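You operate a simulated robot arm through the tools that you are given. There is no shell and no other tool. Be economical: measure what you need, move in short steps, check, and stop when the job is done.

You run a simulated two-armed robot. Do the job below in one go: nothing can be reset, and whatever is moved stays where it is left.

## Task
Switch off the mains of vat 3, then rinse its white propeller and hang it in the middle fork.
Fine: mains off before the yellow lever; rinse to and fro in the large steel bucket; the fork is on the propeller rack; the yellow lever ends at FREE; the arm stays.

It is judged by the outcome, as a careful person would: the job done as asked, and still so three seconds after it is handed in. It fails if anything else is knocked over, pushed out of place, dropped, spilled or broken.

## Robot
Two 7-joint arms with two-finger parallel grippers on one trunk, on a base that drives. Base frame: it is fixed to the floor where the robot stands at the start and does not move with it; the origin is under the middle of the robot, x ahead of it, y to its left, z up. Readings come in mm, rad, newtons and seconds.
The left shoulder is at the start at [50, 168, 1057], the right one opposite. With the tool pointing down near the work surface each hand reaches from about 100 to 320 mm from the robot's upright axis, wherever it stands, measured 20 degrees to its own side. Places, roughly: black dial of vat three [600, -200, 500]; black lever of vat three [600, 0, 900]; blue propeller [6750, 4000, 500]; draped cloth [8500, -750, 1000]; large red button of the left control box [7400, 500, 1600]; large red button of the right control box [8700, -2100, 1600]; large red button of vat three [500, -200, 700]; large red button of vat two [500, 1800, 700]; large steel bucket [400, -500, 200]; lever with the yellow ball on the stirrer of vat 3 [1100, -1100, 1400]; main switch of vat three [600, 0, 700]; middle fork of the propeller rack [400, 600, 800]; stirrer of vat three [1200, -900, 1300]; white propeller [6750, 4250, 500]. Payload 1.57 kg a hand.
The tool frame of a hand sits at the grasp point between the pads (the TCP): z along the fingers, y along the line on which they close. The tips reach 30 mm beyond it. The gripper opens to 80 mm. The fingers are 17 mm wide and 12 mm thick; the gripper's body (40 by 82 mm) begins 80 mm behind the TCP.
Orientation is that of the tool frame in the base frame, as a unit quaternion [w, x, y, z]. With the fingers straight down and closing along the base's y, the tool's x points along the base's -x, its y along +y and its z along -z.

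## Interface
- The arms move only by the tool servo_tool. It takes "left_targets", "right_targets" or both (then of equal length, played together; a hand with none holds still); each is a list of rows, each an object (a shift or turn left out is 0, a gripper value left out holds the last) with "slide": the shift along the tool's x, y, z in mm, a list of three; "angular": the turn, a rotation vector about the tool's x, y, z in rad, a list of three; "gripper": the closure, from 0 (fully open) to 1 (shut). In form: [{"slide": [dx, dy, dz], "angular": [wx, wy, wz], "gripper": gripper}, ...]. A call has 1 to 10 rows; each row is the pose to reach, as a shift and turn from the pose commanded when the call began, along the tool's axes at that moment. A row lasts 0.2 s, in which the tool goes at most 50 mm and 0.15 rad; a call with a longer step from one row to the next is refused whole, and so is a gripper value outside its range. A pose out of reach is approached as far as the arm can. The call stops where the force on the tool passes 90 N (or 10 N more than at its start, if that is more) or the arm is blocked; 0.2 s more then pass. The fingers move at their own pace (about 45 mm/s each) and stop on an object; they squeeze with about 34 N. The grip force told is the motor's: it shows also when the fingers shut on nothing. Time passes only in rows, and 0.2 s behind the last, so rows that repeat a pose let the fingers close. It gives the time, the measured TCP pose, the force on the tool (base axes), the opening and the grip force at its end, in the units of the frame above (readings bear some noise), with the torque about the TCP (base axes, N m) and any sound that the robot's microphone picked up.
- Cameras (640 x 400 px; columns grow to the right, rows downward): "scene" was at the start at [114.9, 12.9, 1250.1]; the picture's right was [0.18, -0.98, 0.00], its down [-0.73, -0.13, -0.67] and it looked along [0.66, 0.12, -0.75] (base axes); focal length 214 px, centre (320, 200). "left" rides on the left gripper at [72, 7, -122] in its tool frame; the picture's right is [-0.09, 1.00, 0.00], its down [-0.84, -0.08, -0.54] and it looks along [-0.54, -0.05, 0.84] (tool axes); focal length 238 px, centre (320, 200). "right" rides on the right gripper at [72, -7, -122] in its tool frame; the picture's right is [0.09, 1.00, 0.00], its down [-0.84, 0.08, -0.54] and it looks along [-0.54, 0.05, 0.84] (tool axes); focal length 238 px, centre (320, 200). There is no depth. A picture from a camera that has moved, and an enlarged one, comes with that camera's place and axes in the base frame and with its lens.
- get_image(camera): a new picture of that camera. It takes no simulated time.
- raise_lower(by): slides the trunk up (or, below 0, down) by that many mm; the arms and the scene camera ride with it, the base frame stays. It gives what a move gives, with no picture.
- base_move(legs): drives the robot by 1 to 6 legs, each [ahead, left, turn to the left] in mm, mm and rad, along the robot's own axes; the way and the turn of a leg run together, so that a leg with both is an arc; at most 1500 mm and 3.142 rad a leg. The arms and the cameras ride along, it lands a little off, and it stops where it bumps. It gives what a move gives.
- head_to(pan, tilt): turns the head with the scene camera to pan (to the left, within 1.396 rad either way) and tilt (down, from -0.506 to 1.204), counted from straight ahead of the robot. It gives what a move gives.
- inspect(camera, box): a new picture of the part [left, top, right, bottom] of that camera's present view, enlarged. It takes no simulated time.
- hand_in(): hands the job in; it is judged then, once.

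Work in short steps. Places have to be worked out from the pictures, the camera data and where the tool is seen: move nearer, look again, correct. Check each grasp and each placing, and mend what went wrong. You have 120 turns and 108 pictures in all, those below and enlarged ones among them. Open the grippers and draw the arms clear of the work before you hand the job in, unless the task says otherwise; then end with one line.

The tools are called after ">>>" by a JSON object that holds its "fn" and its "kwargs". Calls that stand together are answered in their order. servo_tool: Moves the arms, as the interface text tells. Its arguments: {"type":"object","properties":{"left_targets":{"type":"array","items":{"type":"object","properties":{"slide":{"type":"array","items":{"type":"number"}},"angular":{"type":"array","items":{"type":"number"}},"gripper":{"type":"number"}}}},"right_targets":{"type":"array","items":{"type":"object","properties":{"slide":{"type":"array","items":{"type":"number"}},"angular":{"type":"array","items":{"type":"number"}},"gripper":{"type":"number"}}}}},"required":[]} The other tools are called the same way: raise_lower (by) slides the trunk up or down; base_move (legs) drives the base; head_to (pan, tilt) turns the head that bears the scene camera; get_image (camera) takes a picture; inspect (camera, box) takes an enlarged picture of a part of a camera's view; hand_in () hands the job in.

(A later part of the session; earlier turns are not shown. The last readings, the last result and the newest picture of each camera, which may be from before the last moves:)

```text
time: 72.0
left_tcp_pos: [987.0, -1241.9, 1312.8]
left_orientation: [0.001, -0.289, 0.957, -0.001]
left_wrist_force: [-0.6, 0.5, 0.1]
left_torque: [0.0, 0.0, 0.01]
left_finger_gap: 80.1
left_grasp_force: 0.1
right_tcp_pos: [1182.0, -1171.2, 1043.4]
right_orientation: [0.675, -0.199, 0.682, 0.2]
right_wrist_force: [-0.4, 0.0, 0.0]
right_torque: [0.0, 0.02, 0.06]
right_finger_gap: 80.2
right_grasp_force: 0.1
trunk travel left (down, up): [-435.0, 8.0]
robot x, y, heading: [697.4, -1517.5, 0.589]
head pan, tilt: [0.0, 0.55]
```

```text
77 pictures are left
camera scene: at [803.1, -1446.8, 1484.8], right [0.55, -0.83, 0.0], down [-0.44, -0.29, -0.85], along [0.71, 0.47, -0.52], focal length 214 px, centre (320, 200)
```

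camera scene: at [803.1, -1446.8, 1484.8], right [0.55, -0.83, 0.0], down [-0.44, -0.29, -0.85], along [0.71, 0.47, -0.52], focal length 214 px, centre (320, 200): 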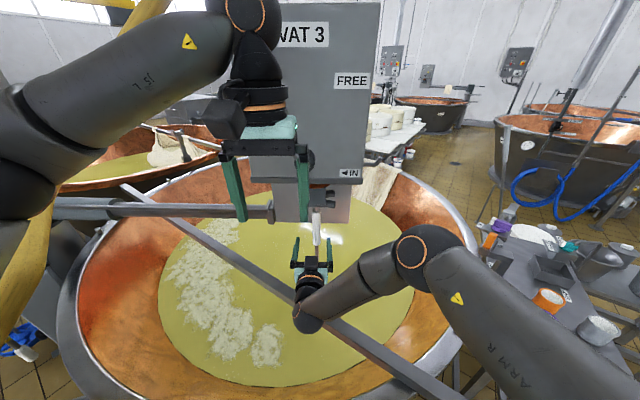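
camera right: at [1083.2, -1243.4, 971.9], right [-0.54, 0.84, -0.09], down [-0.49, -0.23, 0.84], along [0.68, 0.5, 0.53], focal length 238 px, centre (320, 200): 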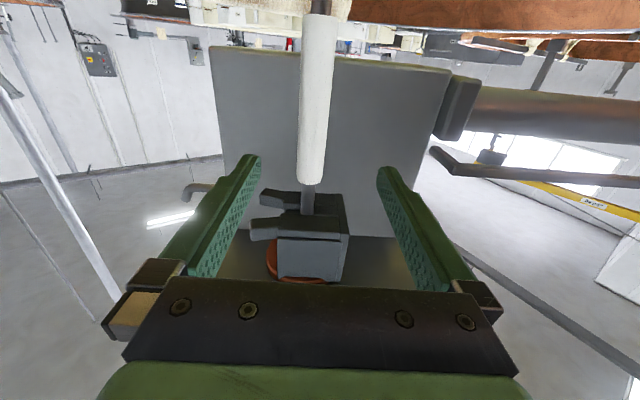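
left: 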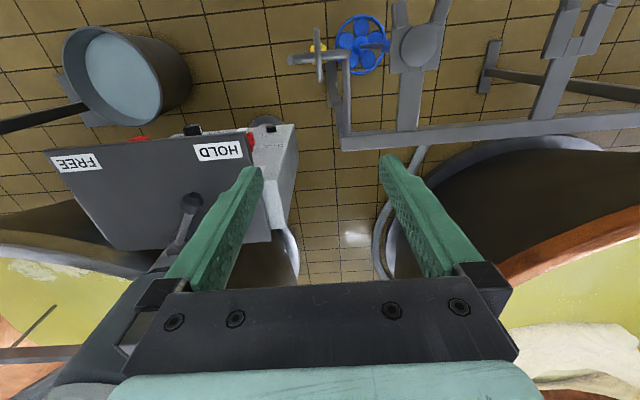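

Alignment is good laterally. Advance 105 mm and check.

>>> {"fn": "servo_tool", "kwargs": {"right_targets": [{"slide": [0, 0, 30]}, {"slide": [0, 0, 60]}, {"slide": [0, 0, 85]}, {"slide": [0, 0, 105]}]}}

>>> {"fn": "get_image", "kwargs": {"camera": "right"}}

```text
time: 73.0
left_tcp_pos: [986.0, -1243.4, 1313.2]
left_orientation: [-0.001, -0.289, 0.957, -0.001]
left_wrist_force: [-0.2, -0.3, 0.4]
left_torque: [0.01, 0.0, -0.01]
left_finger_gap: 80.2
left_grasp_force: 0.0
right_tcp_pos: [1264.9, -1107.0, 1054.7]
right_orientation: [0.672, -0.197, 0.686, 0.197]
right_wrist_force: [0.3, -0.1, 0.7]
right_torque: [0.0, 0.01, -0.02]
right_finger_gap: 80.1
right_grasp_force: 0.2
right hand out of reach, approached as far as the arm can: row 1, 2, 3, 4
trunk travel left (down, up): [-435.0, 8.0]
robot x, y, heading: [700.6, -1517.1, 0.586]
head pan, tilt: [0.0, 0.55]
```

```text
76 pictures are left
camera right: at [1165.4, -1178.0, 985.7], right [-0.53, 0.84, -0.09], down [-0.48, -0.22, 0.85], along [0.69, 0.49, 0.52], focal length 238 px, centre (320, 200)
```

right: 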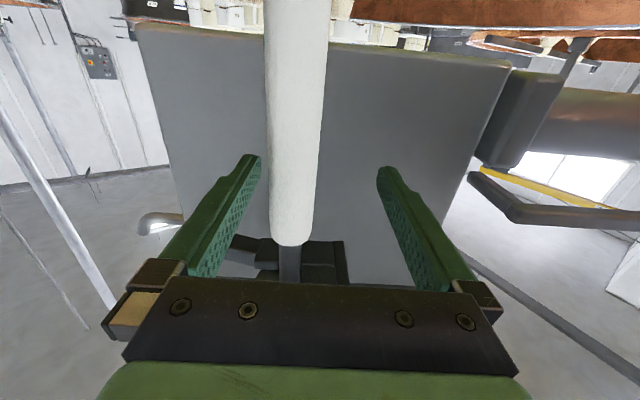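

The grip is at TCP depth, 15 mm to the right of centre. I centre on it and close.

>>> {"fn": "servo_tool", "kwargs": {"right_targets": [{"slide": [0, -7, 5]}, {"slide": [0, -15, 5]}, {"slide": [0, -15, 5], "gripper": 1}, {"slide": [0, -15, 5], "gripper": 1}, {"slide": [0, -15, 5], "gripper": 1}, {"slide": [0, -15, 5], "gripper": 1}, {"slide": [0, -15, 5], "gripper": 1}]}}

>>> {"fn": "get_image", "kwargs": {"camera": "right"}}

```text
time: 74.6
left_tcp_pos: [988.0, -1246.6, 1312.4]
left_orientation: [0.0, -0.288, 0.958, 0.002]
left_wrist_force: [-0.5, 0.7, 0.0]
left_torque: [0.03, 0.0, 0.0]
left_finger_gap: 80.2
left_grasp_force: 0.1
right_tcp_pos: [1277.8, -1118.5, 1065.5]
right_orientation: [0.675, -0.192, 0.685, 0.196]
right_wrist_force: [6.4, -30.3, -0.3]
right_torque: [-0.31, -0.25, -0.04]
right_finger_gap: 27.7
right_grasp_force: 31.5
right hand out of reach, approached as far as the arm can: row 1, 2, 3, 4, 5, 6, 7
trunk travel left (down, up): [-435.0, 8.0]
robot x, y, heading: [697.6, -1520.1, 0.584]
head pan, tilt: [0.0, 0.55]
```

```text
75 pictures are left
camera right: at [1176.7, -1188.2, 996.1], right [-0.53, 0.85, -0.08], down [-0.49, -0.22, 0.84], along [0.7, 0.48, 0.53], focal length 238 px, centre (320, 200)
```

right: 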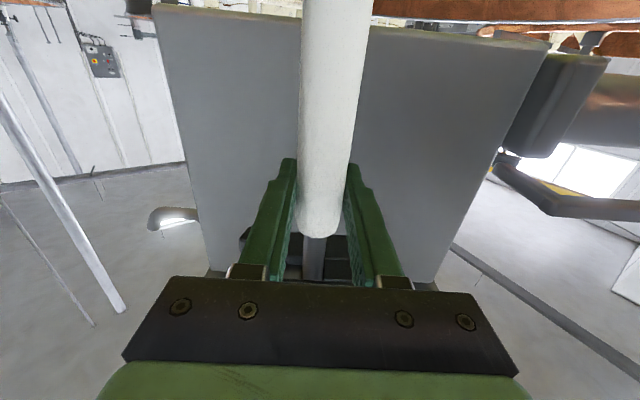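

The grip is held (27.7 mm) near its top. Now the left hand: close it, pitch 45° forward and bring it to the left of the lever ball (in robot frame ball ≈ 566 ahead, 105 left, z 1403), staying in front of the face. The right hand eases 4 mm to relax the side load.

>>> {"fn": "servo_tool", "kwargs": {"left_targets": [{"slide": [-15, 14, -15], "angular": [0, -0.125, 0], "gripper": 1}, {"slide": [-30, 28, -30], "angular": [0, -0.25, 0], "gripper": 1}, {"slide": [-45, 42, -45], "angular": [0, -0.375, 0], "gripper": 1}, {"slide": [-60, 56, -60], "angular": [0, -0.5, 0], "gripper": 1}, {"slide": [-75, 70, -75], "angular": [0, -0.625, 0], "gripper": 1}, {"slide": [-89, 84, -85], "angular": [0, -0.75, 0], "gripper": 1}]}}

>>> {"fn": "get_image", "kwargs": {"camera": "scene"}}

>>> {"fn": "get_image", "kwargs": {"camera": "left"}}

```text
time: 76.0
left_tcp_pos: [1017.9, -1126.3, 1400.4]
left_orientation: [0.352, -0.267, 0.891, 0.108]
left_wrist_force: [0.1, -0.1, -0.4]
left_torque: [-0.03, -0.04, 0.03]
left_finger_gap: 0.0
left_grasp_force: 21.3
right_tcp_pos: [1278.2, -1118.2, 1065.8]
right_orientation: [0.674, -0.191, 0.686, 0.196]
right_wrist_force: [4.0, -34.7, -0.5]
right_torque: [-0.26, -0.72, -0.28]
right_finger_gap: 27.6
right_grasp_force: 34.6
trunk travel left (down, up): [-435.0, 8.0]
robot x, y, heading: [699.6, -1520.7, 0.588]
head pan, tilt: [0.0, 0.55]
```

```text
74 pictures are left
camera scene: at [804.3, -1451.9, 1484.9], right [0.55, -0.83, 0.0], down [-0.44, -0.29, -0.85], along [0.71, 0.47, -0.52], focal length 214 px, centre (320, 200)
```

scene: 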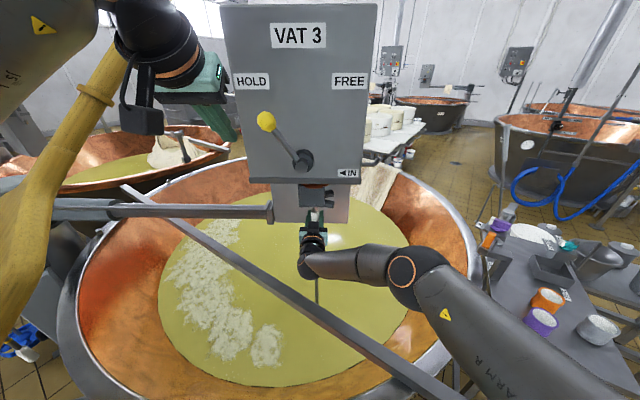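

```text
73 pictures are left
camera left: at [899.7, -1197.1, 1439.5], right [-0.49, 0.87, 0.07], down [0.24, 0.06, 0.97], along [0.84, 0.49, -0.24], focal length 238 px, centre (320, 200)
```

left: 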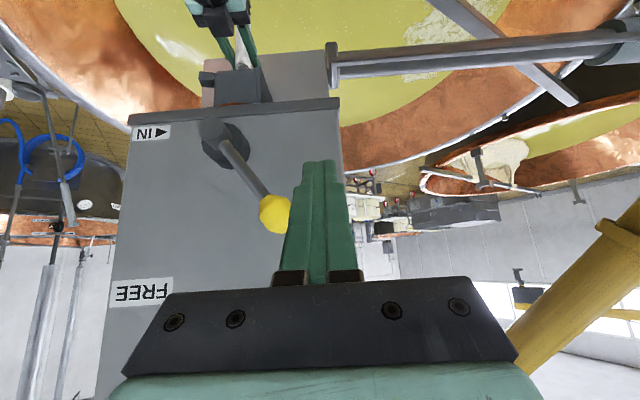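

Ball re-measured at [1112, -1124, 1397], agreeing. I advance the closed fingers beside the ball and start pushing it along its arc.

>>> {"fn": "servo_tool", "kwargs": {"left_targets": [{"slide": [-19, 0, 38]}, {"slide": [-38, 0, 77]}, {"slide": [-50, -27, 64]}, {"slide": [-63, -51, 50]}, {"slide": [-71, -80, 42]}]}}

>>> {"fn": "inspect", "kwargs": {"camera": "scene", "box": [160, 0, 400, 230]}}

```text
time: 77.2
left_tcp_pos: [1127.6, -1146.5, 1417.1]
left_orientation: [0.351, -0.267, 0.891, 0.106]
left_wrist_force: [0.9, -1.0, -1.1]
left_torque: [0.0, 0.01, 0.04]
left_finger_gap: 0.3
left_grasp_force: 21.1
right_tcp_pos: [1275.7, -1112.4, 1067.0]
right_orientation: [0.673, -0.193, 0.685, 0.201]
right_wrist_force: [9.2, -16.7, -6.2]
right_torque: [1.0, 0.37, 0.04]
right_finger_gap: 28.6
right_grasp_force: 34.6
trunk travel left (down, up): [-435.0, 8.0]
robot x, y, heading: [696.7, -1518.0, 0.58]
head pan, tilt: [0.0, 0.55]
```

```text
1.74 times, centred on (280, 115) of scene
camera zoom: at [805.6, -1449.4, 1484.8], right [0.55, -0.83, 0.0], down [-0.44, -0.29, -0.85], along [0.71, 0.47, -0.52], focal length 373 px, centre (390, 348)
```

zoom: 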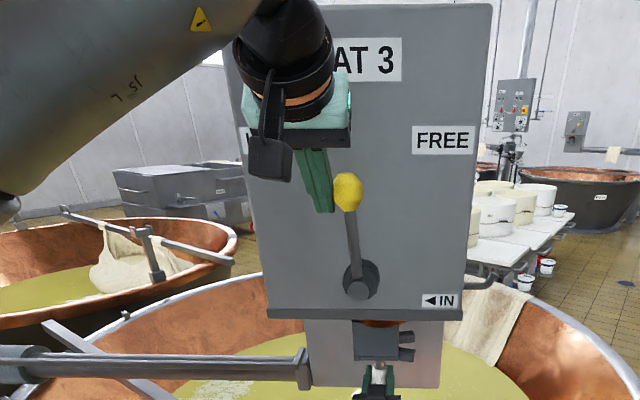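

The lever is near upright; carry on along the arc toward FREE.

>>> {"fn": "servo_tool", "kwargs": {"left_targets": [{"slide": [-3, -15, -3]}, {"slide": [-3, -30, -3]}, {"slide": [0, -45, 0]}, {"slide": [0, -60, 0]}, {"slide": [5, -79, 5]}]}}

>>> {"fn": "inspect", "kwargs": {"camera": "scene", "box": [160, 0, 400, 230]}}

```text
time: 78.4
left_tcp_pos: [1167.9, -1208.9, 1411.9]
left_orientation: [0.353, -0.271, 0.889, 0.107]
left_wrist_force: [-9.4, 13.2, 5.2]
left_torque: [0.28, 0.12, 0.14]
left_finger_gap: 0.0
left_grasp_force: 21.6
right_tcp_pos: [1275.3, -1114.0, 1066.9]
right_orientation: [0.675, -0.194, 0.684, 0.197]
right_wrist_force: [14.2, -16.1, 0.2]
right_torque: [0.49, 0.73, -0.05]
right_finger_gap: 28.8
right_grasp_force: 34.1
trunk travel left (down, up): [-435.0, 8.0]
robot x, y, heading: [699.7, -1514.5, 0.589]
head pan, tilt: [0.0, 0.55]
```

```text
1.74 times, centred on (280, 115) of scene
camera zoom: at [802.5, -1447.1, 1485.0], right [0.55, -0.83, 0.0], down [-0.44, -0.29, -0.85], along [0.71, 0.47, -0.52], focal length 373 px, centre (390, 348)
```

zoom: 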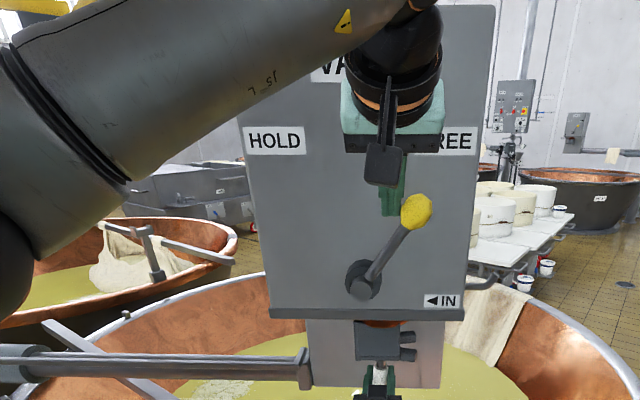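

Resistance (16 N) suggests the end stop. I nudge a bit further, then withdraw the left hand back and left.

>>> {"fn": "servo_tool", "kwargs": {"left_targets": [{"slide": [4, -8, 4]}, {"slide": [4, -8, 4]}, {"slide": [0, 15, -5]}, {"slide": [30, 15, -30]}, {"slide": [60, 30, -60]}, {"slide": [85, 50, -85]}]}}

>>> {"fn": "inspect", "kwargs": {"camera": "scene", "box": [160, 0, 400, 230]}}

```text
time: 79.8
left_tcp_pos: [1044.4, -1240.1, 1415.1]
left_orientation: [0.352, -0.268, 0.891, 0.106]
left_wrist_force: [0.0, -0.1, 1.0]
left_torque: [0.0, 0.01, 0.0]
left_finger_gap: 0.0
left_grasp_force: 21.1
right_tcp_pos: [1275.4, -1114.0, 1067.9]
right_orientation: [0.675, -0.196, 0.683, 0.199]
right_wrist_force: [12.4, -9.0, 6.6]
right_torque: [0.13, 0.58, -0.02]
right_finger_gap: 29.0
right_grasp_force: 34.3
trunk travel left (down, up): [-435.0, 8.0]
robot x, y, heading: [695.6, -1518.8, 0.586]
head pan, tilt: [0.0, 0.55]
```

```text
1.74 times, centred on (280, 115) of scene
camera zoom: at [804.2, -1449.1, 1484.8], right [0.55, -0.83, 0.0], down [-0.44, -0.29, -0.85], along [0.71, 0.47, -0.52], focal length 373 px, centre (390, 348)
```

zoom: 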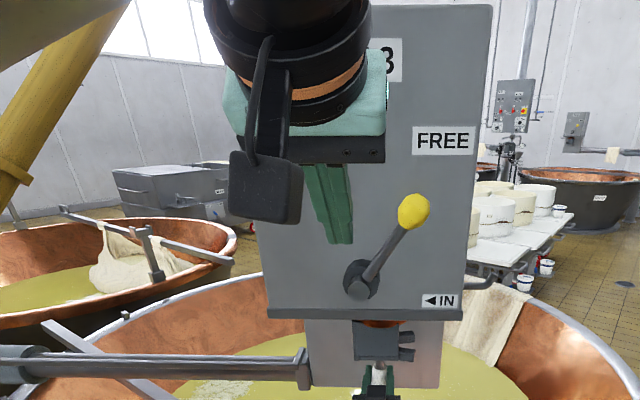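

The lever rests at FREE. Now I slide the shaft out of the chuck to the right, in short steps.

>>> {"fn": "servo_tool", "kwargs": {"right_targets": [{"slide": [0, -15, 0]}, {"slide": [0, -30, 0]}, {"slide": [0, -45, 0]}, {"slide": [0, -60, 0]}]}}

>>> {"fn": "get_image", "kwargs": {"camera": "right"}}

```text
time: 80.8
left_tcp_pos: [1042.5, -1237.5, 1415.2]
left_orientation: [0.351, -0.268, 0.891, 0.104]
left_wrist_force: [0.3, -0.2, -0.3]
left_torque: [0.0, 0.02, 0.01]
left_finger_gap: 0.0
left_grasp_force: 21.5
right_tcp_pos: [1290.8, -1140.2, 1086.4]
right_orientation: [0.671, -0.194, 0.689, 0.193]
right_wrist_force: [-0.5, 0.9, -4.2]
right_torque: [0.05, -0.03, 0.01]
right_finger_gap: 27.5
right_grasp_force: 34.2
right hand out of reach, approached as far as the arm can: row 1, 2, 3, 4
trunk travel left (down, up): [-435.0, 8.0]
robot x, y, heading: [696.3, -1518.6, 0.585]
head pan, tilt: [0.0, 0.55]
```

```text
69 pictures are left
camera right: at [1189.8, -1211.4, 1017.4], right [-0.53, 0.85, -0.09], down [-0.48, -0.21, 0.85], along [0.7, 0.49, 0.52], focal length 238 px, centre (320, 200)
```

right: 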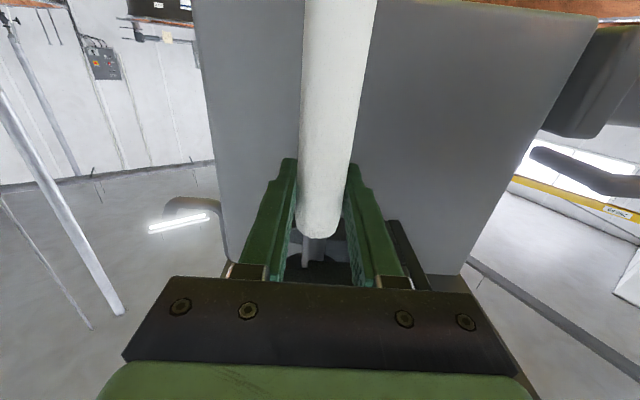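

The shaft moves freely now (only ~4 N weight). Continue right another 80 mm, drawing back slightly to stay within reach.

>>> {"fn": "servo_tool", "kwargs": {"right_targets": [{"slide": [0, -25, -10]}, {"slide": [0, -50, -20]}, {"slide": [0, -75, -30]}, {"slide": [0, -100, -30]}]}}

>>> {"fn": "get_image", "kwargs": {"camera": "right"}}

>>> {"fn": "get_image", "kwargs": {"camera": "scene"}}

```text
time: 81.8
left_tcp_pos: [1045.7, -1237.2, 1413.9]
left_orientation: [0.351, -0.269, 0.891, 0.105]
left_wrist_force: [0.5, 0.8, 0.2]
left_torque: [0.01, 0.02, 0.0]
left_finger_gap: 0.1
left_grasp_force: 21.1
right_tcp_pos: [1286.1, -1194.3, 1113.1]
right_orientation: [0.66, -0.197, 0.7, 0.186]
right_wrist_force: [-7.7, 0.2, -29.2]
right_torque: [-0.5, -0.31, 0.05]
right_finger_gap: 27.7
right_grasp_force: 34.2
right hand out of reach, approached as far as the arm can: row 1, 2, 3, 4
trunk travel left (down, up): [-435.0, 8.0]
robot x, y, heading: [695.9, -1514.5, 0.584]
head pan, tilt: [0.0, 0.55]
```

```text
68 pictures are left
camera right: at [1183.9, -1265.5, 1048.6], right [-0.52, 0.85, -0.09], down [-0.46, -0.19, 0.87], along [0.72, 0.5, 0.49], focal length 238 px, centre (320, 200)
```

right: 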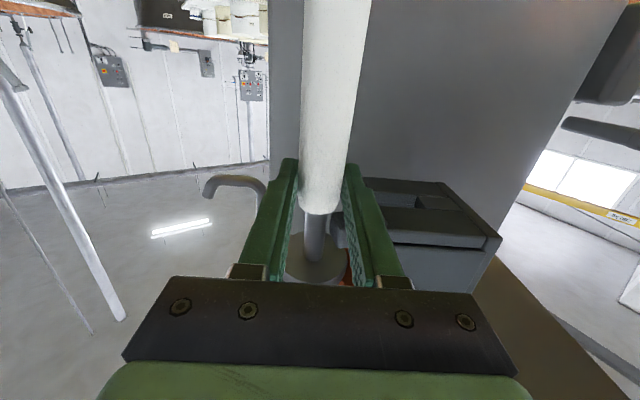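

```text
67 pictures are left
camera scene: at [804.8, -1445.9, 1484.1], right [0.55, -0.83, 0.0], down [-0.44, -0.29, -0.85], along [0.71, 0.47, -0.52], focal length 214 px, centre (320, 200)
```

scene: 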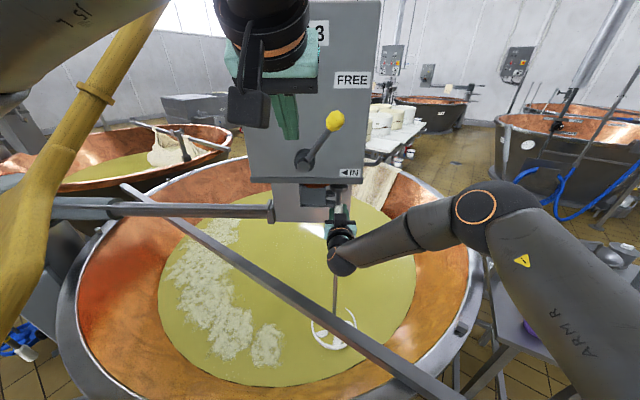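

The knob touches the gearbox underside because the hand crept up at its reach limit. I go down 25 mm and back/right to clear it.

>>> {"fn": "servo_tool", "kwargs": {"right_targets": [{"slide": [20, 0, -15]}, {"slide": [30, 0, -30]}, {"slide": [30, -20, -45]}, {"slide": [30, -45, -60]}]}}

>>> {"fn": "get_image", "kwargs": {"camera": "scene"}}

```text
time: 82.8
left_tcp_pos: [1043.1, -1238.5, 1414.8]
left_orientation: [0.351, -0.268, 0.891, 0.105]
left_wrist_force: [0.0, -0.9, 1.1]
left_torque: [0.04, -0.02, -0.01]
left_finger_gap: 0.0
left_grasp_force: 21.2
right_tcp_pos: [1230.6, -1235.0, 1124.7]
right_orientation: [0.674, -0.194, 0.687, 0.193]
right_wrist_force: [0.9, -1.4, -6.0]
right_torque: [-0.2, -0.23, 0.04]
right_finger_gap: 27.5
right_grasp_force: 34.1
right hand out of reach, approached as far as the arm can: row 1, 2, 3, 4
trunk travel left (down, up): [-435.0, 8.0]
robot x, y, heading: [699.8, -1517.3, 0.586]
head pan, tilt: [0.0, 0.55]
```

```text
66 pictures are left
camera scene: at [802.9, -1448.4, 1484.9], right [0.55, -0.83, 0.0], down [-0.44, -0.29, -0.85], along [0.71, 0.47, -0.52], focal length 214 px, centre (320, 200)
```

scene: 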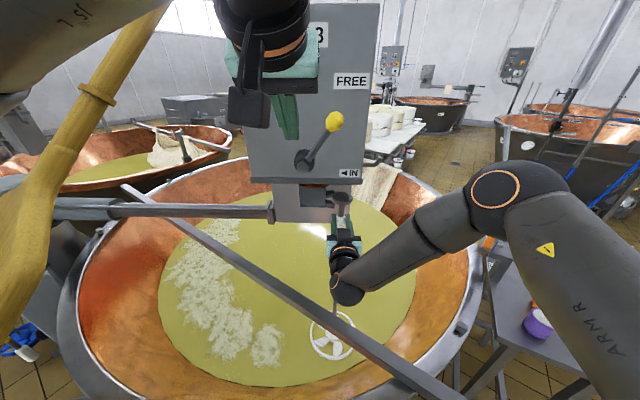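

Weight only. I go further back 50 and right 60, which keeps the shaft behind the crossbar and takes the knob out from under the gearbox, then check.

>>> {"fn": "servo_tool", "kwargs": {"right_targets": [{"slide": [0, -20, -20]}, {"slide": [0, -40, -40]}, {"slide": [0, -60, -55]}]}}

>>> {"fn": "inspect", "kwargs": {"camera": "scene", "box": [240, 120, 480, 380]}}

>>> {"fn": "get_image", "kwargs": {"camera": "right"}}

```text
time: 83.6
left_tcp_pos: [1044.0, -1238.2, 1414.8]
left_orientation: [0.351, -0.268, 0.891, 0.105]
left_wrist_force: [-0.4, 0.8, -0.1]
left_torque: [0.03, -0.04, 0.01]
left_finger_gap: 0.0
left_grasp_force: 21.4
right_tcp_pos: [1191.6, -1287.8, 1143.6]
right_orientation: [0.675, -0.195, 0.683, 0.198]
right_wrist_force: [1.1, 1.4, -4.2]
right_torque: [0.8, -0.31, -0.05]
right_finger_gap: 27.7
right_grasp_force: 34.2
right hand out of reach, approached as far as the arm can: row 1, 2, 3
trunk travel left (down, up): [-435.0, 8.0]
robot x, y, heading: [696.7, -1516.0, 0.586]
head pan, tilt: [0.0, 0.55]
```

```text
1.54 times, centred on (360, 250) of scene
camera zoom: at [803.6, -1447.3, 1484.8], right [0.55, -0.83, 0.0], down [-0.44, -0.29, -0.85], along [0.71, 0.47, -0.52], focal length 330 px, centre (258, 123)
```

zoom: 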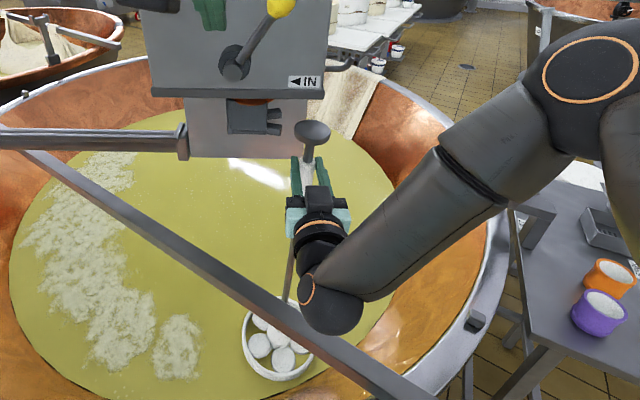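

```text
64 pictures are left
camera right: at [1091.4, -1356.9, 1072.9], right [-0.54, 0.84, -0.08], down [-0.49, -0.23, 0.84], along [0.69, 0.49, 0.53], focal length 238 px, centre (320, 200)
```

right: 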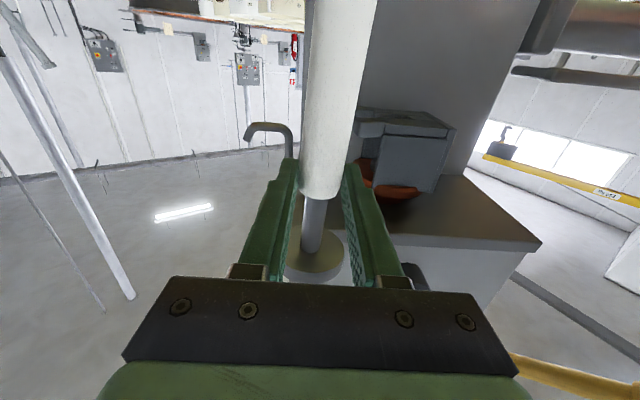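

The propeller is out and the knob is clear; propeller sits ~563 mm below the TCP (z ≈ 580). I lift it straight up, slightly to the right.

>>> {"fn": "servo_tool", "kwargs": {"right_targets": [{"slide": [-40, -5, 0]}, {"slide": [-80, -10, 0]}, {"slide": [-120, -15, 0]}, {"slide": [-160, -20, 0]}, {"slide": [-200, -20, 0]}, {"slide": [-240, -20, 0]}]}}

>>> {"fn": "get_image", "kwargs": {"camera": "scene"}}

```text
time: 85.0
left_tcp_pos: [1044.0, -1238.1, 1415.4]
left_orientation: [0.351, -0.268, 0.891, 0.105]
left_wrist_force: [0.0, 0.2, -0.9]
left_torque: [0.01, -0.01, -0.04]
left_finger_gap: 0.0
left_grasp_force: 21.1
right_tcp_pos: [1203.5, -1302.7, 1381.9]
right_orientation: [0.675, -0.2, 0.681, 0.202]
right_wrist_force: [-1.0, -0.2, -7.6]
right_torque: [-0.44, 0.29, -0.01]
right_finger_gap: 27.4
right_grasp_force: 34.0
trunk travel left (down, up): [-435.0, 8.0]
robot x, y, heading: [695.2, -1518.5, 0.586]
head pan, tilt: [0.0, 0.55]
```

```text
63 pictures are left
camera scene: at [803.6, -1447.5, 1484.8], right [0.55, -0.83, 0.0], down [-0.44, -0.29, -0.85], along [0.71, 0.47, -0.52], focal length 214 px, centre (320, 200)
```

scene: 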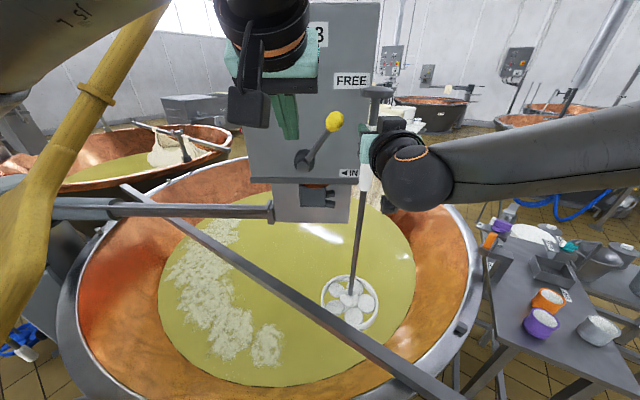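

Lift another 140 mm.

>>> {"fn": "servo_tool", "kwargs": {"right_targets": [{"slide": [-40, 0, 0]}, {"slide": [-80, 0, 0]}, {"slide": [-115, 0, 0]}, {"slide": [-150, 0, -10]}, {"slide": [-180, 0, -20]}]}}

>>> {"fn": "get_image", "kwargs": {"camera": "scene"}}

```text
time: 86.2
left_tcp_pos: [1044.7, -1237.8, 1413.8]
left_orientation: [0.352, -0.269, 0.89, 0.106]
left_wrist_force: [-0.5, -0.4, 0.6]
left_torque: [-0.01, 0.0, -0.01]
left_finger_gap: 0.1
left_grasp_force: 21.7
right_tcp_pos: [1189.4, -1315.1, 1563.2]
right_orientation: [0.675, -0.2, 0.681, 0.203]
right_wrist_force: [-0.8, -1.0, -7.2]
right_torque: [-0.22, 0.26, 0.01]
right_finger_gap: 27.5
right_grasp_force: 34.0
trunk travel left (down, up): [-435.0, 8.0]
robot x, y, heading: [700.1, -1519.2, 0.588]
head pan, tilt: [0.0, 0.55]
```

```text
62 pictures are left
camera scene: at [803.3, -1447.1, 1484.7], right [0.55, -0.83, 0.0], down [-0.44, -0.29, -0.85], along [0.71, 0.47, -0.52], focal length 214 px, centre (320, 200)
```

scene: 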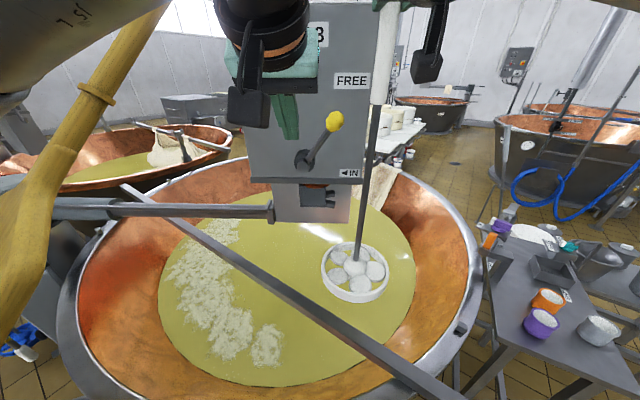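

The propeller (ring z ≈ 1015) is above the bar and rim (~820). I drive straight back 400 mm, then turn to heading 0.

>>> {"fn": "base_move", "kwargs": {"legs": [[-400, 0, 0], [0, 0, -0.586]]}}

>>> {"fn": "get_image", "kwargs": {"camera": "scene"}}

```text
time: 90.3
left_tcp_pos: [803.2, -1698.2, 1414.6]
left_orientation: [0.366, 0.0, 0.931, 0.0]
left_wrist_force: [-0.4, 0.3, -0.5]
left_torque: [-0.01, 0.02, 0.01]
left_finger_gap: 0.1
left_grasp_force: 21.2
right_tcp_pos: [881.5, -1843.1, 1563.7]
right_orientation: [0.705, 0.007, 0.709, -0.001]
right_wrist_force: [-0.2, 0.7, -6.8]
right_torque: [-0.03, 0.2, -0.02]
right_finger_gap: 27.2
right_grasp_force: 34.5
trunk travel left (down, up): [-435.0, 8.0]
robot x, y, heading: [359.5, -1743.3, -0.001]
head pan, tilt: [0.0, 0.55]
```

```text
61 pictures are left
camera scene: at [487.3, -1741.5, 1484.7], right [0.0, -1.0, 0.0], down [-0.52, 0.0, -0.85], along [0.85, 0.0, -0.52], focal length 214 px, centre (320, 200)
```

scene: 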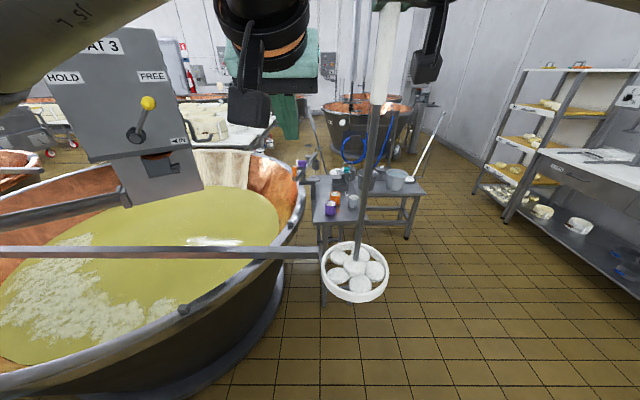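

Clear. Now back 700 and left ~1400 to come in front of the bucket.

>>> {"fn": "base_move", "kwargs": {"legs": [[-700, 0, 0], [0, 1400, 0]]}}

>>> {"fn": "head_to", "kwargs": {"pan": -0.2, "tilt": 0.9}}

>>> {"fn": "get_image", "kwargs": {"camera": "scene"}}

```text
time: 106.3
left_tcp_pos: [104.7, -295.0, 1413.9]
left_orientation: [0.367, 0.004, 0.93, -0.002]
left_wrist_force: [-0.8, -0.2, 0.4]
left_torque: [0.01, -0.01, 0.03]
left_finger_gap: 0.0
left_grasp_force: 21.2
right_tcp_pos: [182.6, -440.2, 1563.9]
right_orientation: [0.705, 0.008, 0.709, -0.003]
right_wrist_force: [0.6, -0.2, -7.1]
right_torque: [-0.01, 0.22, 0.0]
right_finger_gap: 27.2
right_grasp_force: 33.7
trunk travel left (down, up): [-435.0, 8.0]
robot x, y, heading: [-339.5, -335.2, -0.006]
head pan, tilt: [0.0, 0.55]
```

```text
time: 107.1
left_tcp_pos: [105.0, -294.8, 1414.7]
left_orientation: [0.367, 0.004, 0.93, -0.002]
left_wrist_force: [-0.2, 0.5, -0.5]
left_torque: [0.0, 0.01, 0.01]
left_finger_gap: 0.0
left_grasp_force: 21.0
right_tcp_pos: [182.9, -439.8, 1561.8]
right_orientation: [0.705, 0.007, 0.709, -0.003]
right_wrist_force: [0.2, 0.1, -7.6]
right_torque: [-0.02, 0.23, 0.01]
right_finger_gap: 27.4
right_grasp_force: 34.2
trunk travel left (down, up): [-435.0, 8.0]
robot x, y, heading: [-340.6, -337.9, -0.007]
head pan, tilt: [-0.201, 0.901]
```

```text
60 pictures are left
camera scene: at [-227.6, -350.9, 1455.5], right [-0.21, -0.98, 0.0], down [-0.77, 0.16, -0.62], along [0.61, -0.13, -0.78], focal length 214 px, centre (320, 200)
```

scene: 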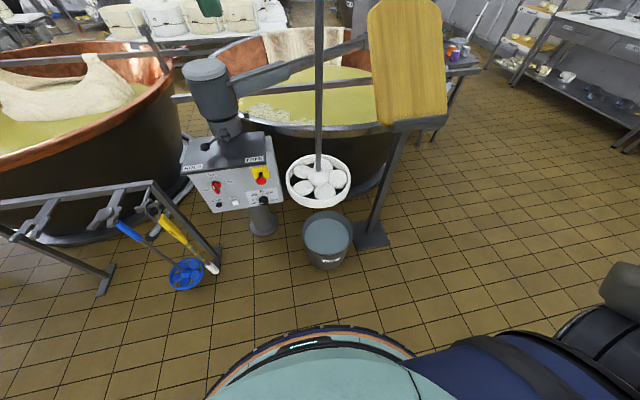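

Bucket centre ≈ [419, -537], water surface z ≈ 200, ~300 mm wide; propeller ring ≈ 187 mm wide, 549 mm below the TCP. I drive so that the propeller hangs over the bucket, then lower the trunk partway.

>>> {"fn": "base_move", "kwargs": {"legs": [[0, -97, 0], [236, 0, 0]]}}

>>> {"fn": "raise_lower", "kwargs": {"by": -400}}

>>> {"fn": "get_image", "kwargs": {"camera": "scene"}}

```text
time: 110.0
left_tcp_pos: [339.8, -396.2, 1415.1]
left_orientation: [0.367, 0.006, 0.93, -0.003]
left_wrist_force: [-0.1, 0.1, -0.7]
left_torque: [0.01, 0.02, 0.01]
left_finger_gap: 0.1
left_grasp_force: 21.2
right_tcp_pos: [418.5, -542.4, 1562.1]
right_orientation: [0.705, 0.01, 0.709, -0.005]
right_wrist_force: [-0.3, 0.2, -7.2]
right_torque: [-0.01, 0.16, -0.03]
right_finger_gap: 27.6
right_grasp_force: 34.4
trunk travel left (down, up): [-435.0, 8.0]
robot x, y, heading: [-103.0, -434.9, -0.014]
head pan, tilt: [-0.201, 0.901]
```

```text
time: 113.8
left_tcp_pos: [339.7, -395.8, 1015.3]
left_orientation: [0.367, 0.007, 0.93, -0.004]
left_wrist_force: [-0.4, 0.0, 1.4]
left_torque: [-0.01, 0.0, -0.03]
left_finger_gap: 0.0
left_grasp_force: 20.8
right_tcp_pos: [418.3, -542.2, 1161.8]
right_orientation: [0.705, 0.01, 0.71, -0.005]
right_wrist_force: [-0.2, 0.4, -7.1]
right_torque: [0.0, 0.2, -0.02]
right_finger_gap: 27.5
right_grasp_force: 34.4
trunk travel left (down, up): [-35.0, 408.0]
robot x, y, heading: [-104.1, -430.9, -0.014]
head pan, tilt: [-0.201, 0.901]
```

```text
59 pictures are left
camera scene: at [8.1, -450.8, 1055.5], right [-0.21, -0.98, 0.0], down [-0.77, 0.17, -0.62], along [0.61, -0.13, -0.78], focal length 214 px, centre (320, 200)
```

scene: 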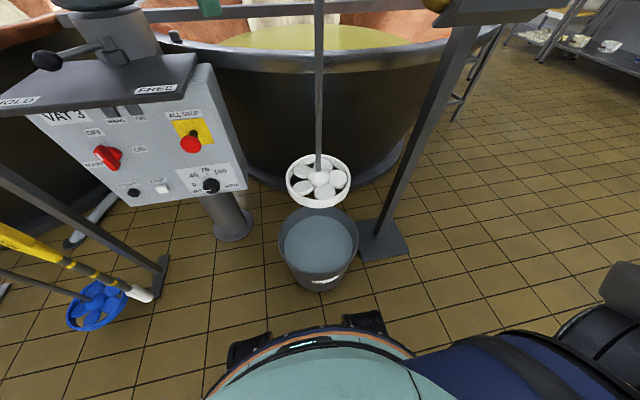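

The propeller is over the bucket, needing ~20 mm forward (bucket ≈ [440, -537]). Lower by arm, 350 mm first, then check before entering.

>>> {"fn": "servo_tool", "kwargs": {"right_targets": [{"slide": [40, 0, 5]}, {"slide": [80, 0, 10]}, {"slide": [120, 0, 15]}, {"slide": [160, 0, 20]}, {"slide": [200, 0, 20]}, {"slide": [240, 0, 20]}, {"slide": [280, 0, 20]}, {"slide": [310, 0, 20]}, {"slide": [330, 0, 20]}]}}

>>> {"fn": "get_image", "kwargs": {"camera": "scene"}}

```text
time: 115.8
left_tcp_pos: [340.6, -396.7, 1015.4]
left_orientation: [0.366, 0.006, 0.931, -0.003]
left_wrist_force: [0.0, -0.5, -0.1]
left_torque: [-0.01, 0.03, -0.02]
left_finger_gap: 0.2
left_grasp_force: 21.5
right_tcp_pos: [436.3, -540.8, 833.0]
right_orientation: [0.705, 0.01, 0.709, -0.006]
right_wrist_force: [0.7, -1.2, -6.9]
right_torque: [0.1, 0.08, 0.03]
right_finger_gap: 27.4
right_grasp_force: 33.8
trunk travel left (down, up): [-35.0, 408.0]
robot x, y, heading: [-106.7, -430.3, -0.011]
head pan, tilt: [-0.201, 0.901]
```

```text
58 pictures are left
camera scene: at [8.2, -450.9, 1055.4], right [-0.21, -0.98, 0.0], down [-0.77, 0.17, -0.62], along [0.61, -0.13, -0.78], focal length 214 px, centre (320, 200)
```

scene: 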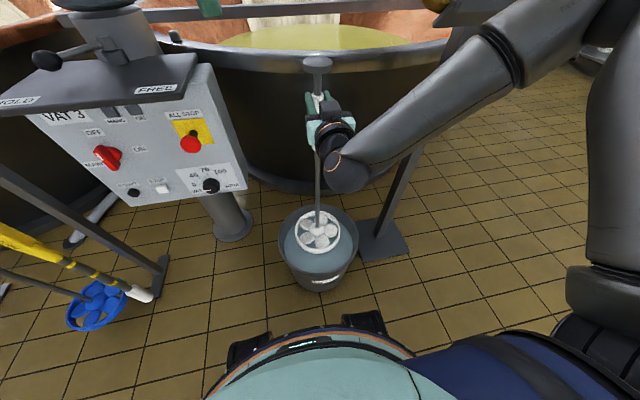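

>>> {"fn": "inspect", "kwargs": {"camera": "scene", "box": [260, 180, 380, 310]}}

```text
3.08 times, centred on (320, 245) of scene
camera zoom: at [8.2, -450.9, 1055.4], right [-0.21, -0.98, 0.0], down [-0.77, 0.17, -0.62], along [0.61, -0.13, -0.78], focal length 660 px, centre (320, 62)
```

zoom: 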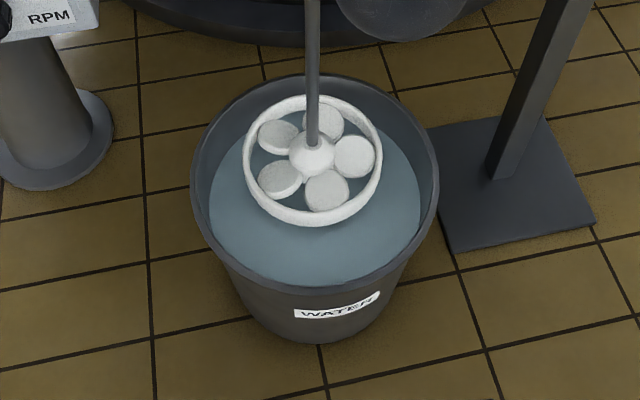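

Ring is about 15 mm forward of the bucket's centre. I come back 13 mm, lower 135 mm into the water (ring z ≈ 150), then check.

>>> {"fn": "servo_tool", "kwargs": {"right_targets": [{"slide": [0, 0, -13]}, {"slide": [30, 2, -13]}, {"slide": [60, 2, -13]}, {"slide": [90, 2, -13]}, {"slide": [115, 2, -13]}, {"slide": [135, 2, -13]}]}}

>>> {"fn": "inspect", "kwargs": {"camera": "scene", "box": [260, 180, 380, 310]}}

```text
time: 117.2
left_tcp_pos: [341.0, -396.3, 1014.2]
left_orientation: [0.367, 0.006, 0.93, -0.002]
left_wrist_force: [1.3, -0.2, 0.1]
left_torque: [0.0, 0.02, 0.02]
left_finger_gap: 0.3
left_grasp_force: 21.4
right_tcp_pos: [414.6, -508.3, 715.0]
right_orientation: [0.703, 0.013, 0.711, -0.008]
right_wrist_force: [-0.2, -0.2, -5.4]
right_torque: [-0.03, 0.09, -0.01]
right_finger_gap: 27.6
right_grasp_force: 33.5
right hand out of reach, approached as far as the arm can: row 4, 5, 6
trunk travel left (down, up): [-35.0, 408.0]
robot x, y, heading: [-104.2, -435.0, -0.013]
head pan, tilt: [-0.201, 0.901]
```

```text
3.08 times, centred on (320, 245) of scene
camera zoom: at [8.1, -450.8, 1055.4], right [-0.21, -0.98, 0.0], down [-0.77, 0.17, -0.62], along [0.61, -0.13, -0.78], focal length 660 px, centre (320, 62)
```

zoom: 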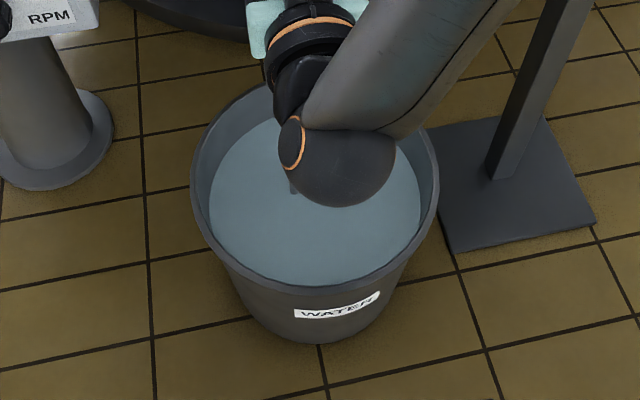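

Submerged (ring z ≈ 166), but the arm hit its reach limit and drifted 30 mm left. I raise the arm command 20 mm to get back in reach, then lower the trunk 30.

>>> {"fn": "servo_tool", "kwargs": {"right_targets": [{"slide": [-10, 0, 0]}, {"slide": [-25, 0, 0]}, {"slide": [-25, 0, 0]}]}}

>>> {"fn": "raise_lower", "kwargs": {"by": -32}}

```text
time: 118.0
left_tcp_pos: [338.5, -397.0, 1015.0]
left_orientation: [0.367, 0.006, 0.93, -0.003]
left_wrist_force: [-0.8, 0.2, -0.3]
left_torque: [0.02, 0.03, -0.01]
left_finger_gap: 0.0
left_grasp_force: 21.8
right_tcp_pos: [415.0, -509.3, 740.8]
right_orientation: [0.705, 0.01, 0.709, -0.005]
right_wrist_force: [0.4, 0.1, -5.1]
right_torque: [0.0, 0.09, -0.01]
right_finger_gap: 27.3
right_grasp_force: 34.0
trunk travel left (down, up): [-35.0, 408.0]
robot x, y, heading: [-102.9, -436.0, -0.012]
head pan, tilt: [-0.201, 0.901]
```

```text
time: 118.8
left_tcp_pos: [340.3, -397.5, 983.6]
left_orientation: [0.365, 0.006, 0.931, -0.003]
left_wrist_force: [-0.2, 1.1, -0.4]
left_torque: [-0.05, 0.02, 0.0]
left_finger_gap: 0.1
left_grasp_force: 21.6
right_tcp_pos: [414.8, -508.1, 709.9]
right_orientation: [0.705, 0.01, 0.709, -0.005]
right_wrist_force: [0.3, 0.5, -4.9]
right_torque: [-0.01, 0.12, 0.0]
right_finger_gap: 27.5
right_grasp_force: 33.8
trunk travel left (down, up): [-3.0, 440.0]
robot x, y, heading: [-103.7, -432.8, -0.009]
head pan, tilt: [-0.201, 0.901]
```

Now centre it and rinse to and fro: side to side about ±28 mm.

>>> {"fn": "servo_tool", "kwargs": {"right_targets": [{"slide": [0, -28, 6]}, {"slide": [0, -55, 6]}, {"slide": [0, -28, 6]}, {"slide": [0, 0, 6]}, {"slide": [0, -28, 6]}, {"slide": [0, -55, 6]}, {"slide": [0, -28, 6]}, {"slide": [0, 0, 6]}, {"slide": [0, -28, 6]}, {"slide": [0, -28, 6]}]}}

>>> {"fn": "servo_tool", "kwargs": {"right_targets": [{"slide": [0, -28, 0]}, {"slide": [0, 0, 0]}, {"slide": [0, 28, 0]}, {"slide": [0, 0, 0]}, {"slide": [0, -28, 0]}, {"slide": [0, 0, 0]}, {"slide": [0, 28, 0]}, {"slide": [0, 0, 0]}, {"slide": [0, 0, 0]}]}}

>>> {"fn": "get_image", "kwargs": {"camera": "scene"}}

```text
time: 121.0
left_tcp_pos: [340.3, -396.4, 983.3]
left_orientation: [0.366, 0.006, 0.93, -0.003]
left_wrist_force: [-0.4, -0.7, -0.3]
left_torque: [-0.03, 0.02, 0.01]
left_finger_gap: 0.0
left_grasp_force: 20.9
right_tcp_pos: [415.2, -524.7, 716.4]
right_orientation: [0.704, 0.012, 0.71, -0.008]
right_wrist_force: [-0.3, -0.6, -5.0]
right_torque: [-0.01, 0.12, 0.01]
right_finger_gap: 27.7
right_grasp_force: 33.9
right hand out of reach, approached as far as the arm can: row 1, 2, 3, 5, 6, 7, 9, 10
trunk travel left (down, up): [-3.0, 440.0]
robot x, y, heading: [-105.9, -434.8, -0.01]
head pan, tilt: [-0.201, 0.901]
```

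```text
time: 123.0
left_tcp_pos: [340.0, -396.0, 983.6]
left_orientation: [0.367, 0.006, 0.93, -0.003]
left_wrist_force: [-0.1, 2.2, -0.4]
left_torque: [-0.03, -0.01, 0.0]
left_finger_gap: 0.2
left_grasp_force: 21.1
right_tcp_pos: [416.8, -524.3, 716.5]
right_orientation: [0.705, 0.009, 0.709, -0.005]
right_wrist_force: [-0.3, -0.4, -4.8]
right_torque: [-0.03, 0.12, 0.02]
right_finger_gap: 27.3
right_grasp_force: 33.9
right hand out of reach, approached as far as the arm can: row 1, 5
trunk travel left (down, up): [-3.0, 440.0]
robot x, y, heading: [-105.5, -429.8, -0.013]
head pan, tilt: [-0.201, 0.901]
```

```text
55 pictures are left
camera scene: at [7.9, -450.8, 1023.5], right [-0.21, -0.98, 0.0], down [-0.77, 0.17, -0.62], along [0.61, -0.13, -0.78], focal length 214 px, centre (320, 200)
```

scene: 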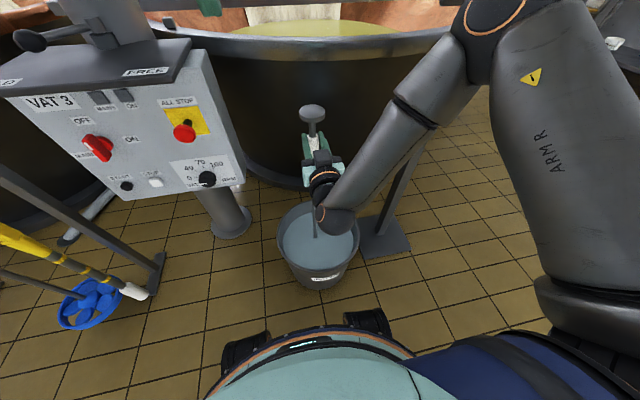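

Some strokes were limited by reach; I add fuller fore-and-aft strokes to make the rinse thorough.

>>> {"fn": "servo_tool", "kwargs": {"right_targets": [{"slide": [0, 0, 30]}, {"slide": [0, 0, 0]}, {"slide": [0, 0, -35]}, {"slide": [0, 0, 0]}, {"slide": [0, 0, 30]}, {"slide": [0, 0, 0]}, {"slide": [0, 0, -35]}, {"slide": [0, 0, 0]}, {"slide": [0, 0, 30]}, {"slide": [0, 0, 0]}]}}

>>> {"fn": "servo_tool", "kwargs": {"right_targets": [{"slide": [0, 28, 0]}, {"slide": [0, 0, 0]}, {"slide": [0, -25, 0]}, {"slide": [0, 0, 0]}, {"slide": [0, 28, 0]}, {"slide": [0, 0, 0]}, {"slide": [0, -25, 0]}, {"slide": [0, 0, 0]}]}}

```text
time: 125.2
left_tcp_pos: [339.6, -396.1, 982.8]
left_orientation: [0.366, 0.006, 0.93, -0.003]
left_wrist_force: [-0.3, -0.5, 0.2]
left_torque: [0.06, -0.04, 0.0]
left_finger_gap: 0.2
left_grasp_force: 21.7
right_tcp_pos: [416.5, -524.7, 717.6]
right_orientation: [0.705, 0.01, 0.709, -0.006]
right_wrist_force: [0.6, -0.7, -4.8]
right_torque: [-0.03, -0.27, 0.0]
right_finger_gap: 27.3
right_grasp_force: 34.1
right hand out of reach, approached as far as the arm can: row 1, 5, 9
trunk travel left (down, up): [-3.0, 440.0]
robot x, y, heading: [-105.4, -437.2, -0.019]
head pan, tilt: [-0.201, 0.901]
```

```text
time: 127.0
left_tcp_pos: [340.4, -396.0, 982.3]
left_orientation: [0.366, 0.005, 0.931, -0.002]
left_wrist_force: [0.5, 0.1, 0.6]
left_torque: [0.01, -0.03, 0.0]
left_finger_gap: 0.0
left_grasp_force: 21.4
right_tcp_pos: [415.6, -524.5, 718.0]
right_orientation: [0.704, 0.01, 0.71, -0.005]
right_wrist_force: [0.3, 0.6, -4.3]
right_torque: [-0.06, 0.01, 0.01]
right_finger_gap: 27.6
right_grasp_force: 34.5
right hand out of reach, approached as far as the arm can: row 3, 7
trunk travel left (down, up): [-3.0, 440.0]
robot x, y, heading: [-105.4, -437.1, -0.011]
head pan, tilt: [-0.201, 0.901]
```

Rinsed. I lift it out with the trunk, back away, and drive left to face the rack.

>>> {"fn": "raise_lower", "kwargs": {"by": 400}}

>>> {"fn": "base_move", "kwargs": {"legs": [[-350, 0, 0.012], [0, 1120, 0]]}}

>>> {"fn": "head_to", "kwargs": {"pan": 0.0, "tilt": 0.75}}

>>> {"fn": "get_image", "kwargs": {"camera": "scene"}}

```text
time: 130.8
left_tcp_pos: [340.4, -397.3, 1382.2]
left_orientation: [0.367, 0.007, 0.93, -0.003]
left_wrist_force: [0.9, -1.7, 0.0]
left_torque: [0.03, -0.01, 0.0]
left_finger_gap: 0.0
left_grasp_force: 21.0
right_tcp_pos: [416.8, -526.0, 1118.4]
right_orientation: [0.704, 0.011, 0.71, -0.006]
right_wrist_force: [-0.2, 0.5, -7.5]
right_torque: [-0.02, 0.09, 0.02]
right_finger_gap: 27.4
right_grasp_force: 34.1
trunk travel left (down, up): [-403.0, 40.0]
robot x, y, heading: [-104.9, -434.5, -0.016]
head pan, tilt: [-0.201, 0.901]
```

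```text
time: 142.8
left_tcp_pos: [-2.6, 734.5, 1382.4]
left_orientation: [0.366, 0.003, 0.931, -0.002]
left_wrist_force: [0.3, 0.2, 0.7]
left_torque: [0.01, 0.0, -0.05]
left_finger_gap: 0.0
left_grasp_force: 20.9
right_tcp_pos: [74.5, 607.2, 1117.0]
right_orientation: [0.704, 0.008, 0.71, -0.004]
right_wrist_force: [-0.7, 0.3, -6.6]
right_torque: [-0.01, 0.08, 0.03]
right_finger_gap: 27.3
right_grasp_force: 34.0
trunk travel left (down, up): [-403.0, 40.0]
robot x, y, heading: [-444.5, 695.1, -0.009]
head pan, tilt: [-0.201, 0.901]
```

```text
time: 143.6
left_tcp_pos: [-2.2, 735.1, 1382.3]
left_orientation: [0.367, 0.003, 0.93, -0.002]
left_wrist_force: [0.2, -0.1, 0.7]
left_torque: [0.01, 0.04, 0.01]
left_finger_gap: 0.0
left_grasp_force: 21.5
right_tcp_pos: [74.3, 606.7, 1116.6]
right_orientation: [0.704, 0.008, 0.71, -0.004]
right_wrist_force: [-0.6, -1.8, -8.0]
right_torque: [0.0, 0.09, -0.04]
right_finger_gap: 27.2
right_grasp_force: 34.3
trunk travel left (down, up): [-403.0, 40.0]
robot x, y, heading: [-448.1, 694.4, -0.01]
head pan, tilt: [0.0, 0.75]
```

```text
54 pictures are left
camera scene: at [-325.3, 693.1, 1435.3], right [-0.01, -1.0, 0.0], down [-0.68, 0.01, -0.73], along [0.73, -0.01, -0.68], focal length 214 px, centre (320, 200)
```

scene: 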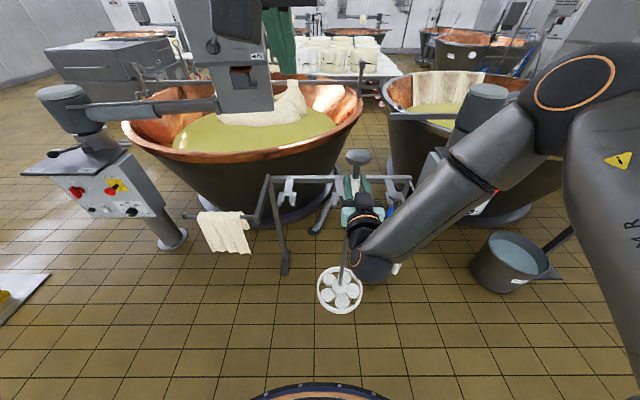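

My arm hides the middle fork; I shift right 260 mm so that the rack appears to the left of it.

>>> {"fn": "base_move", "kwargs": {"legs": [[0, -260, 0]]}}

>>> {"fn": "get_image", "kwargs": {"camera": "scene"}}

```text
time: 146.4
left_tcp_pos: [-5.2, 475.6, 1383.0]
left_orientation: [0.366, 0.004, 0.931, -0.003]
left_wrist_force: [0.2, 0.1, -1.0]
left_torque: [-0.04, 0.03, 0.01]
left_finger_gap: 0.0
left_grasp_force: 21.2
right_tcp_pos: [71.0, 347.7, 1117.6]
right_orientation: [0.704, 0.009, 0.71, -0.004]
right_wrist_force: [-0.8, 0.8, -7.4]
right_torque: [-0.01, 0.07, 0.0]
right_finger_gap: 27.3
right_grasp_force: 33.5
trunk travel left (down, up): [-403.0, 40.0]
robot x, y, heading: [-452.9, 433.5, -0.009]
head pan, tilt: [0.0, 0.75]
```

```text
53 pictures are left
camera scene: at [-327.5, 435.0, 1435.3], right [-0.01, -1.0, 0.0], down [-0.68, 0.01, -0.73], along [0.73, -0.01, -0.68], focal length 214 px, centre (320, 200)
```

scene: 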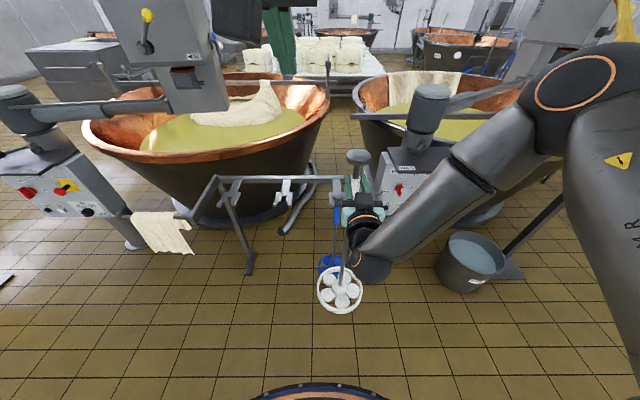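

>>> {"fn": "inspect", "kwargs": {"camera": "scene", "box": [190, 150, 380, 290]}}

```text
2.86 times, centred on (285, 220) of scene
camera zoom: at [-327.5, 435.0, 1435.3], right [-0.01, -1.0, 0.0], down [-0.68, 0.01, -0.73], along [0.73, -0.01, -0.68], focal length 613 px, centre (420, 143)
```

zoom: 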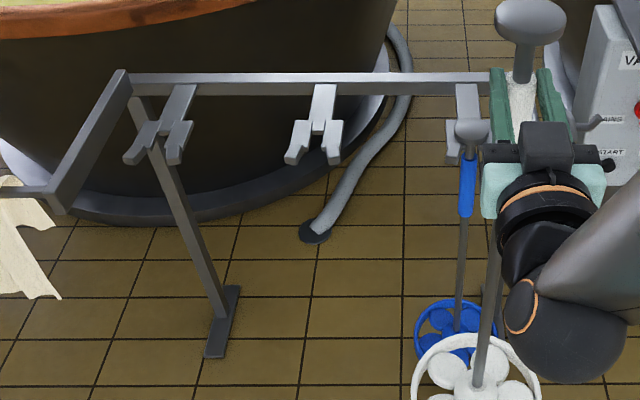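

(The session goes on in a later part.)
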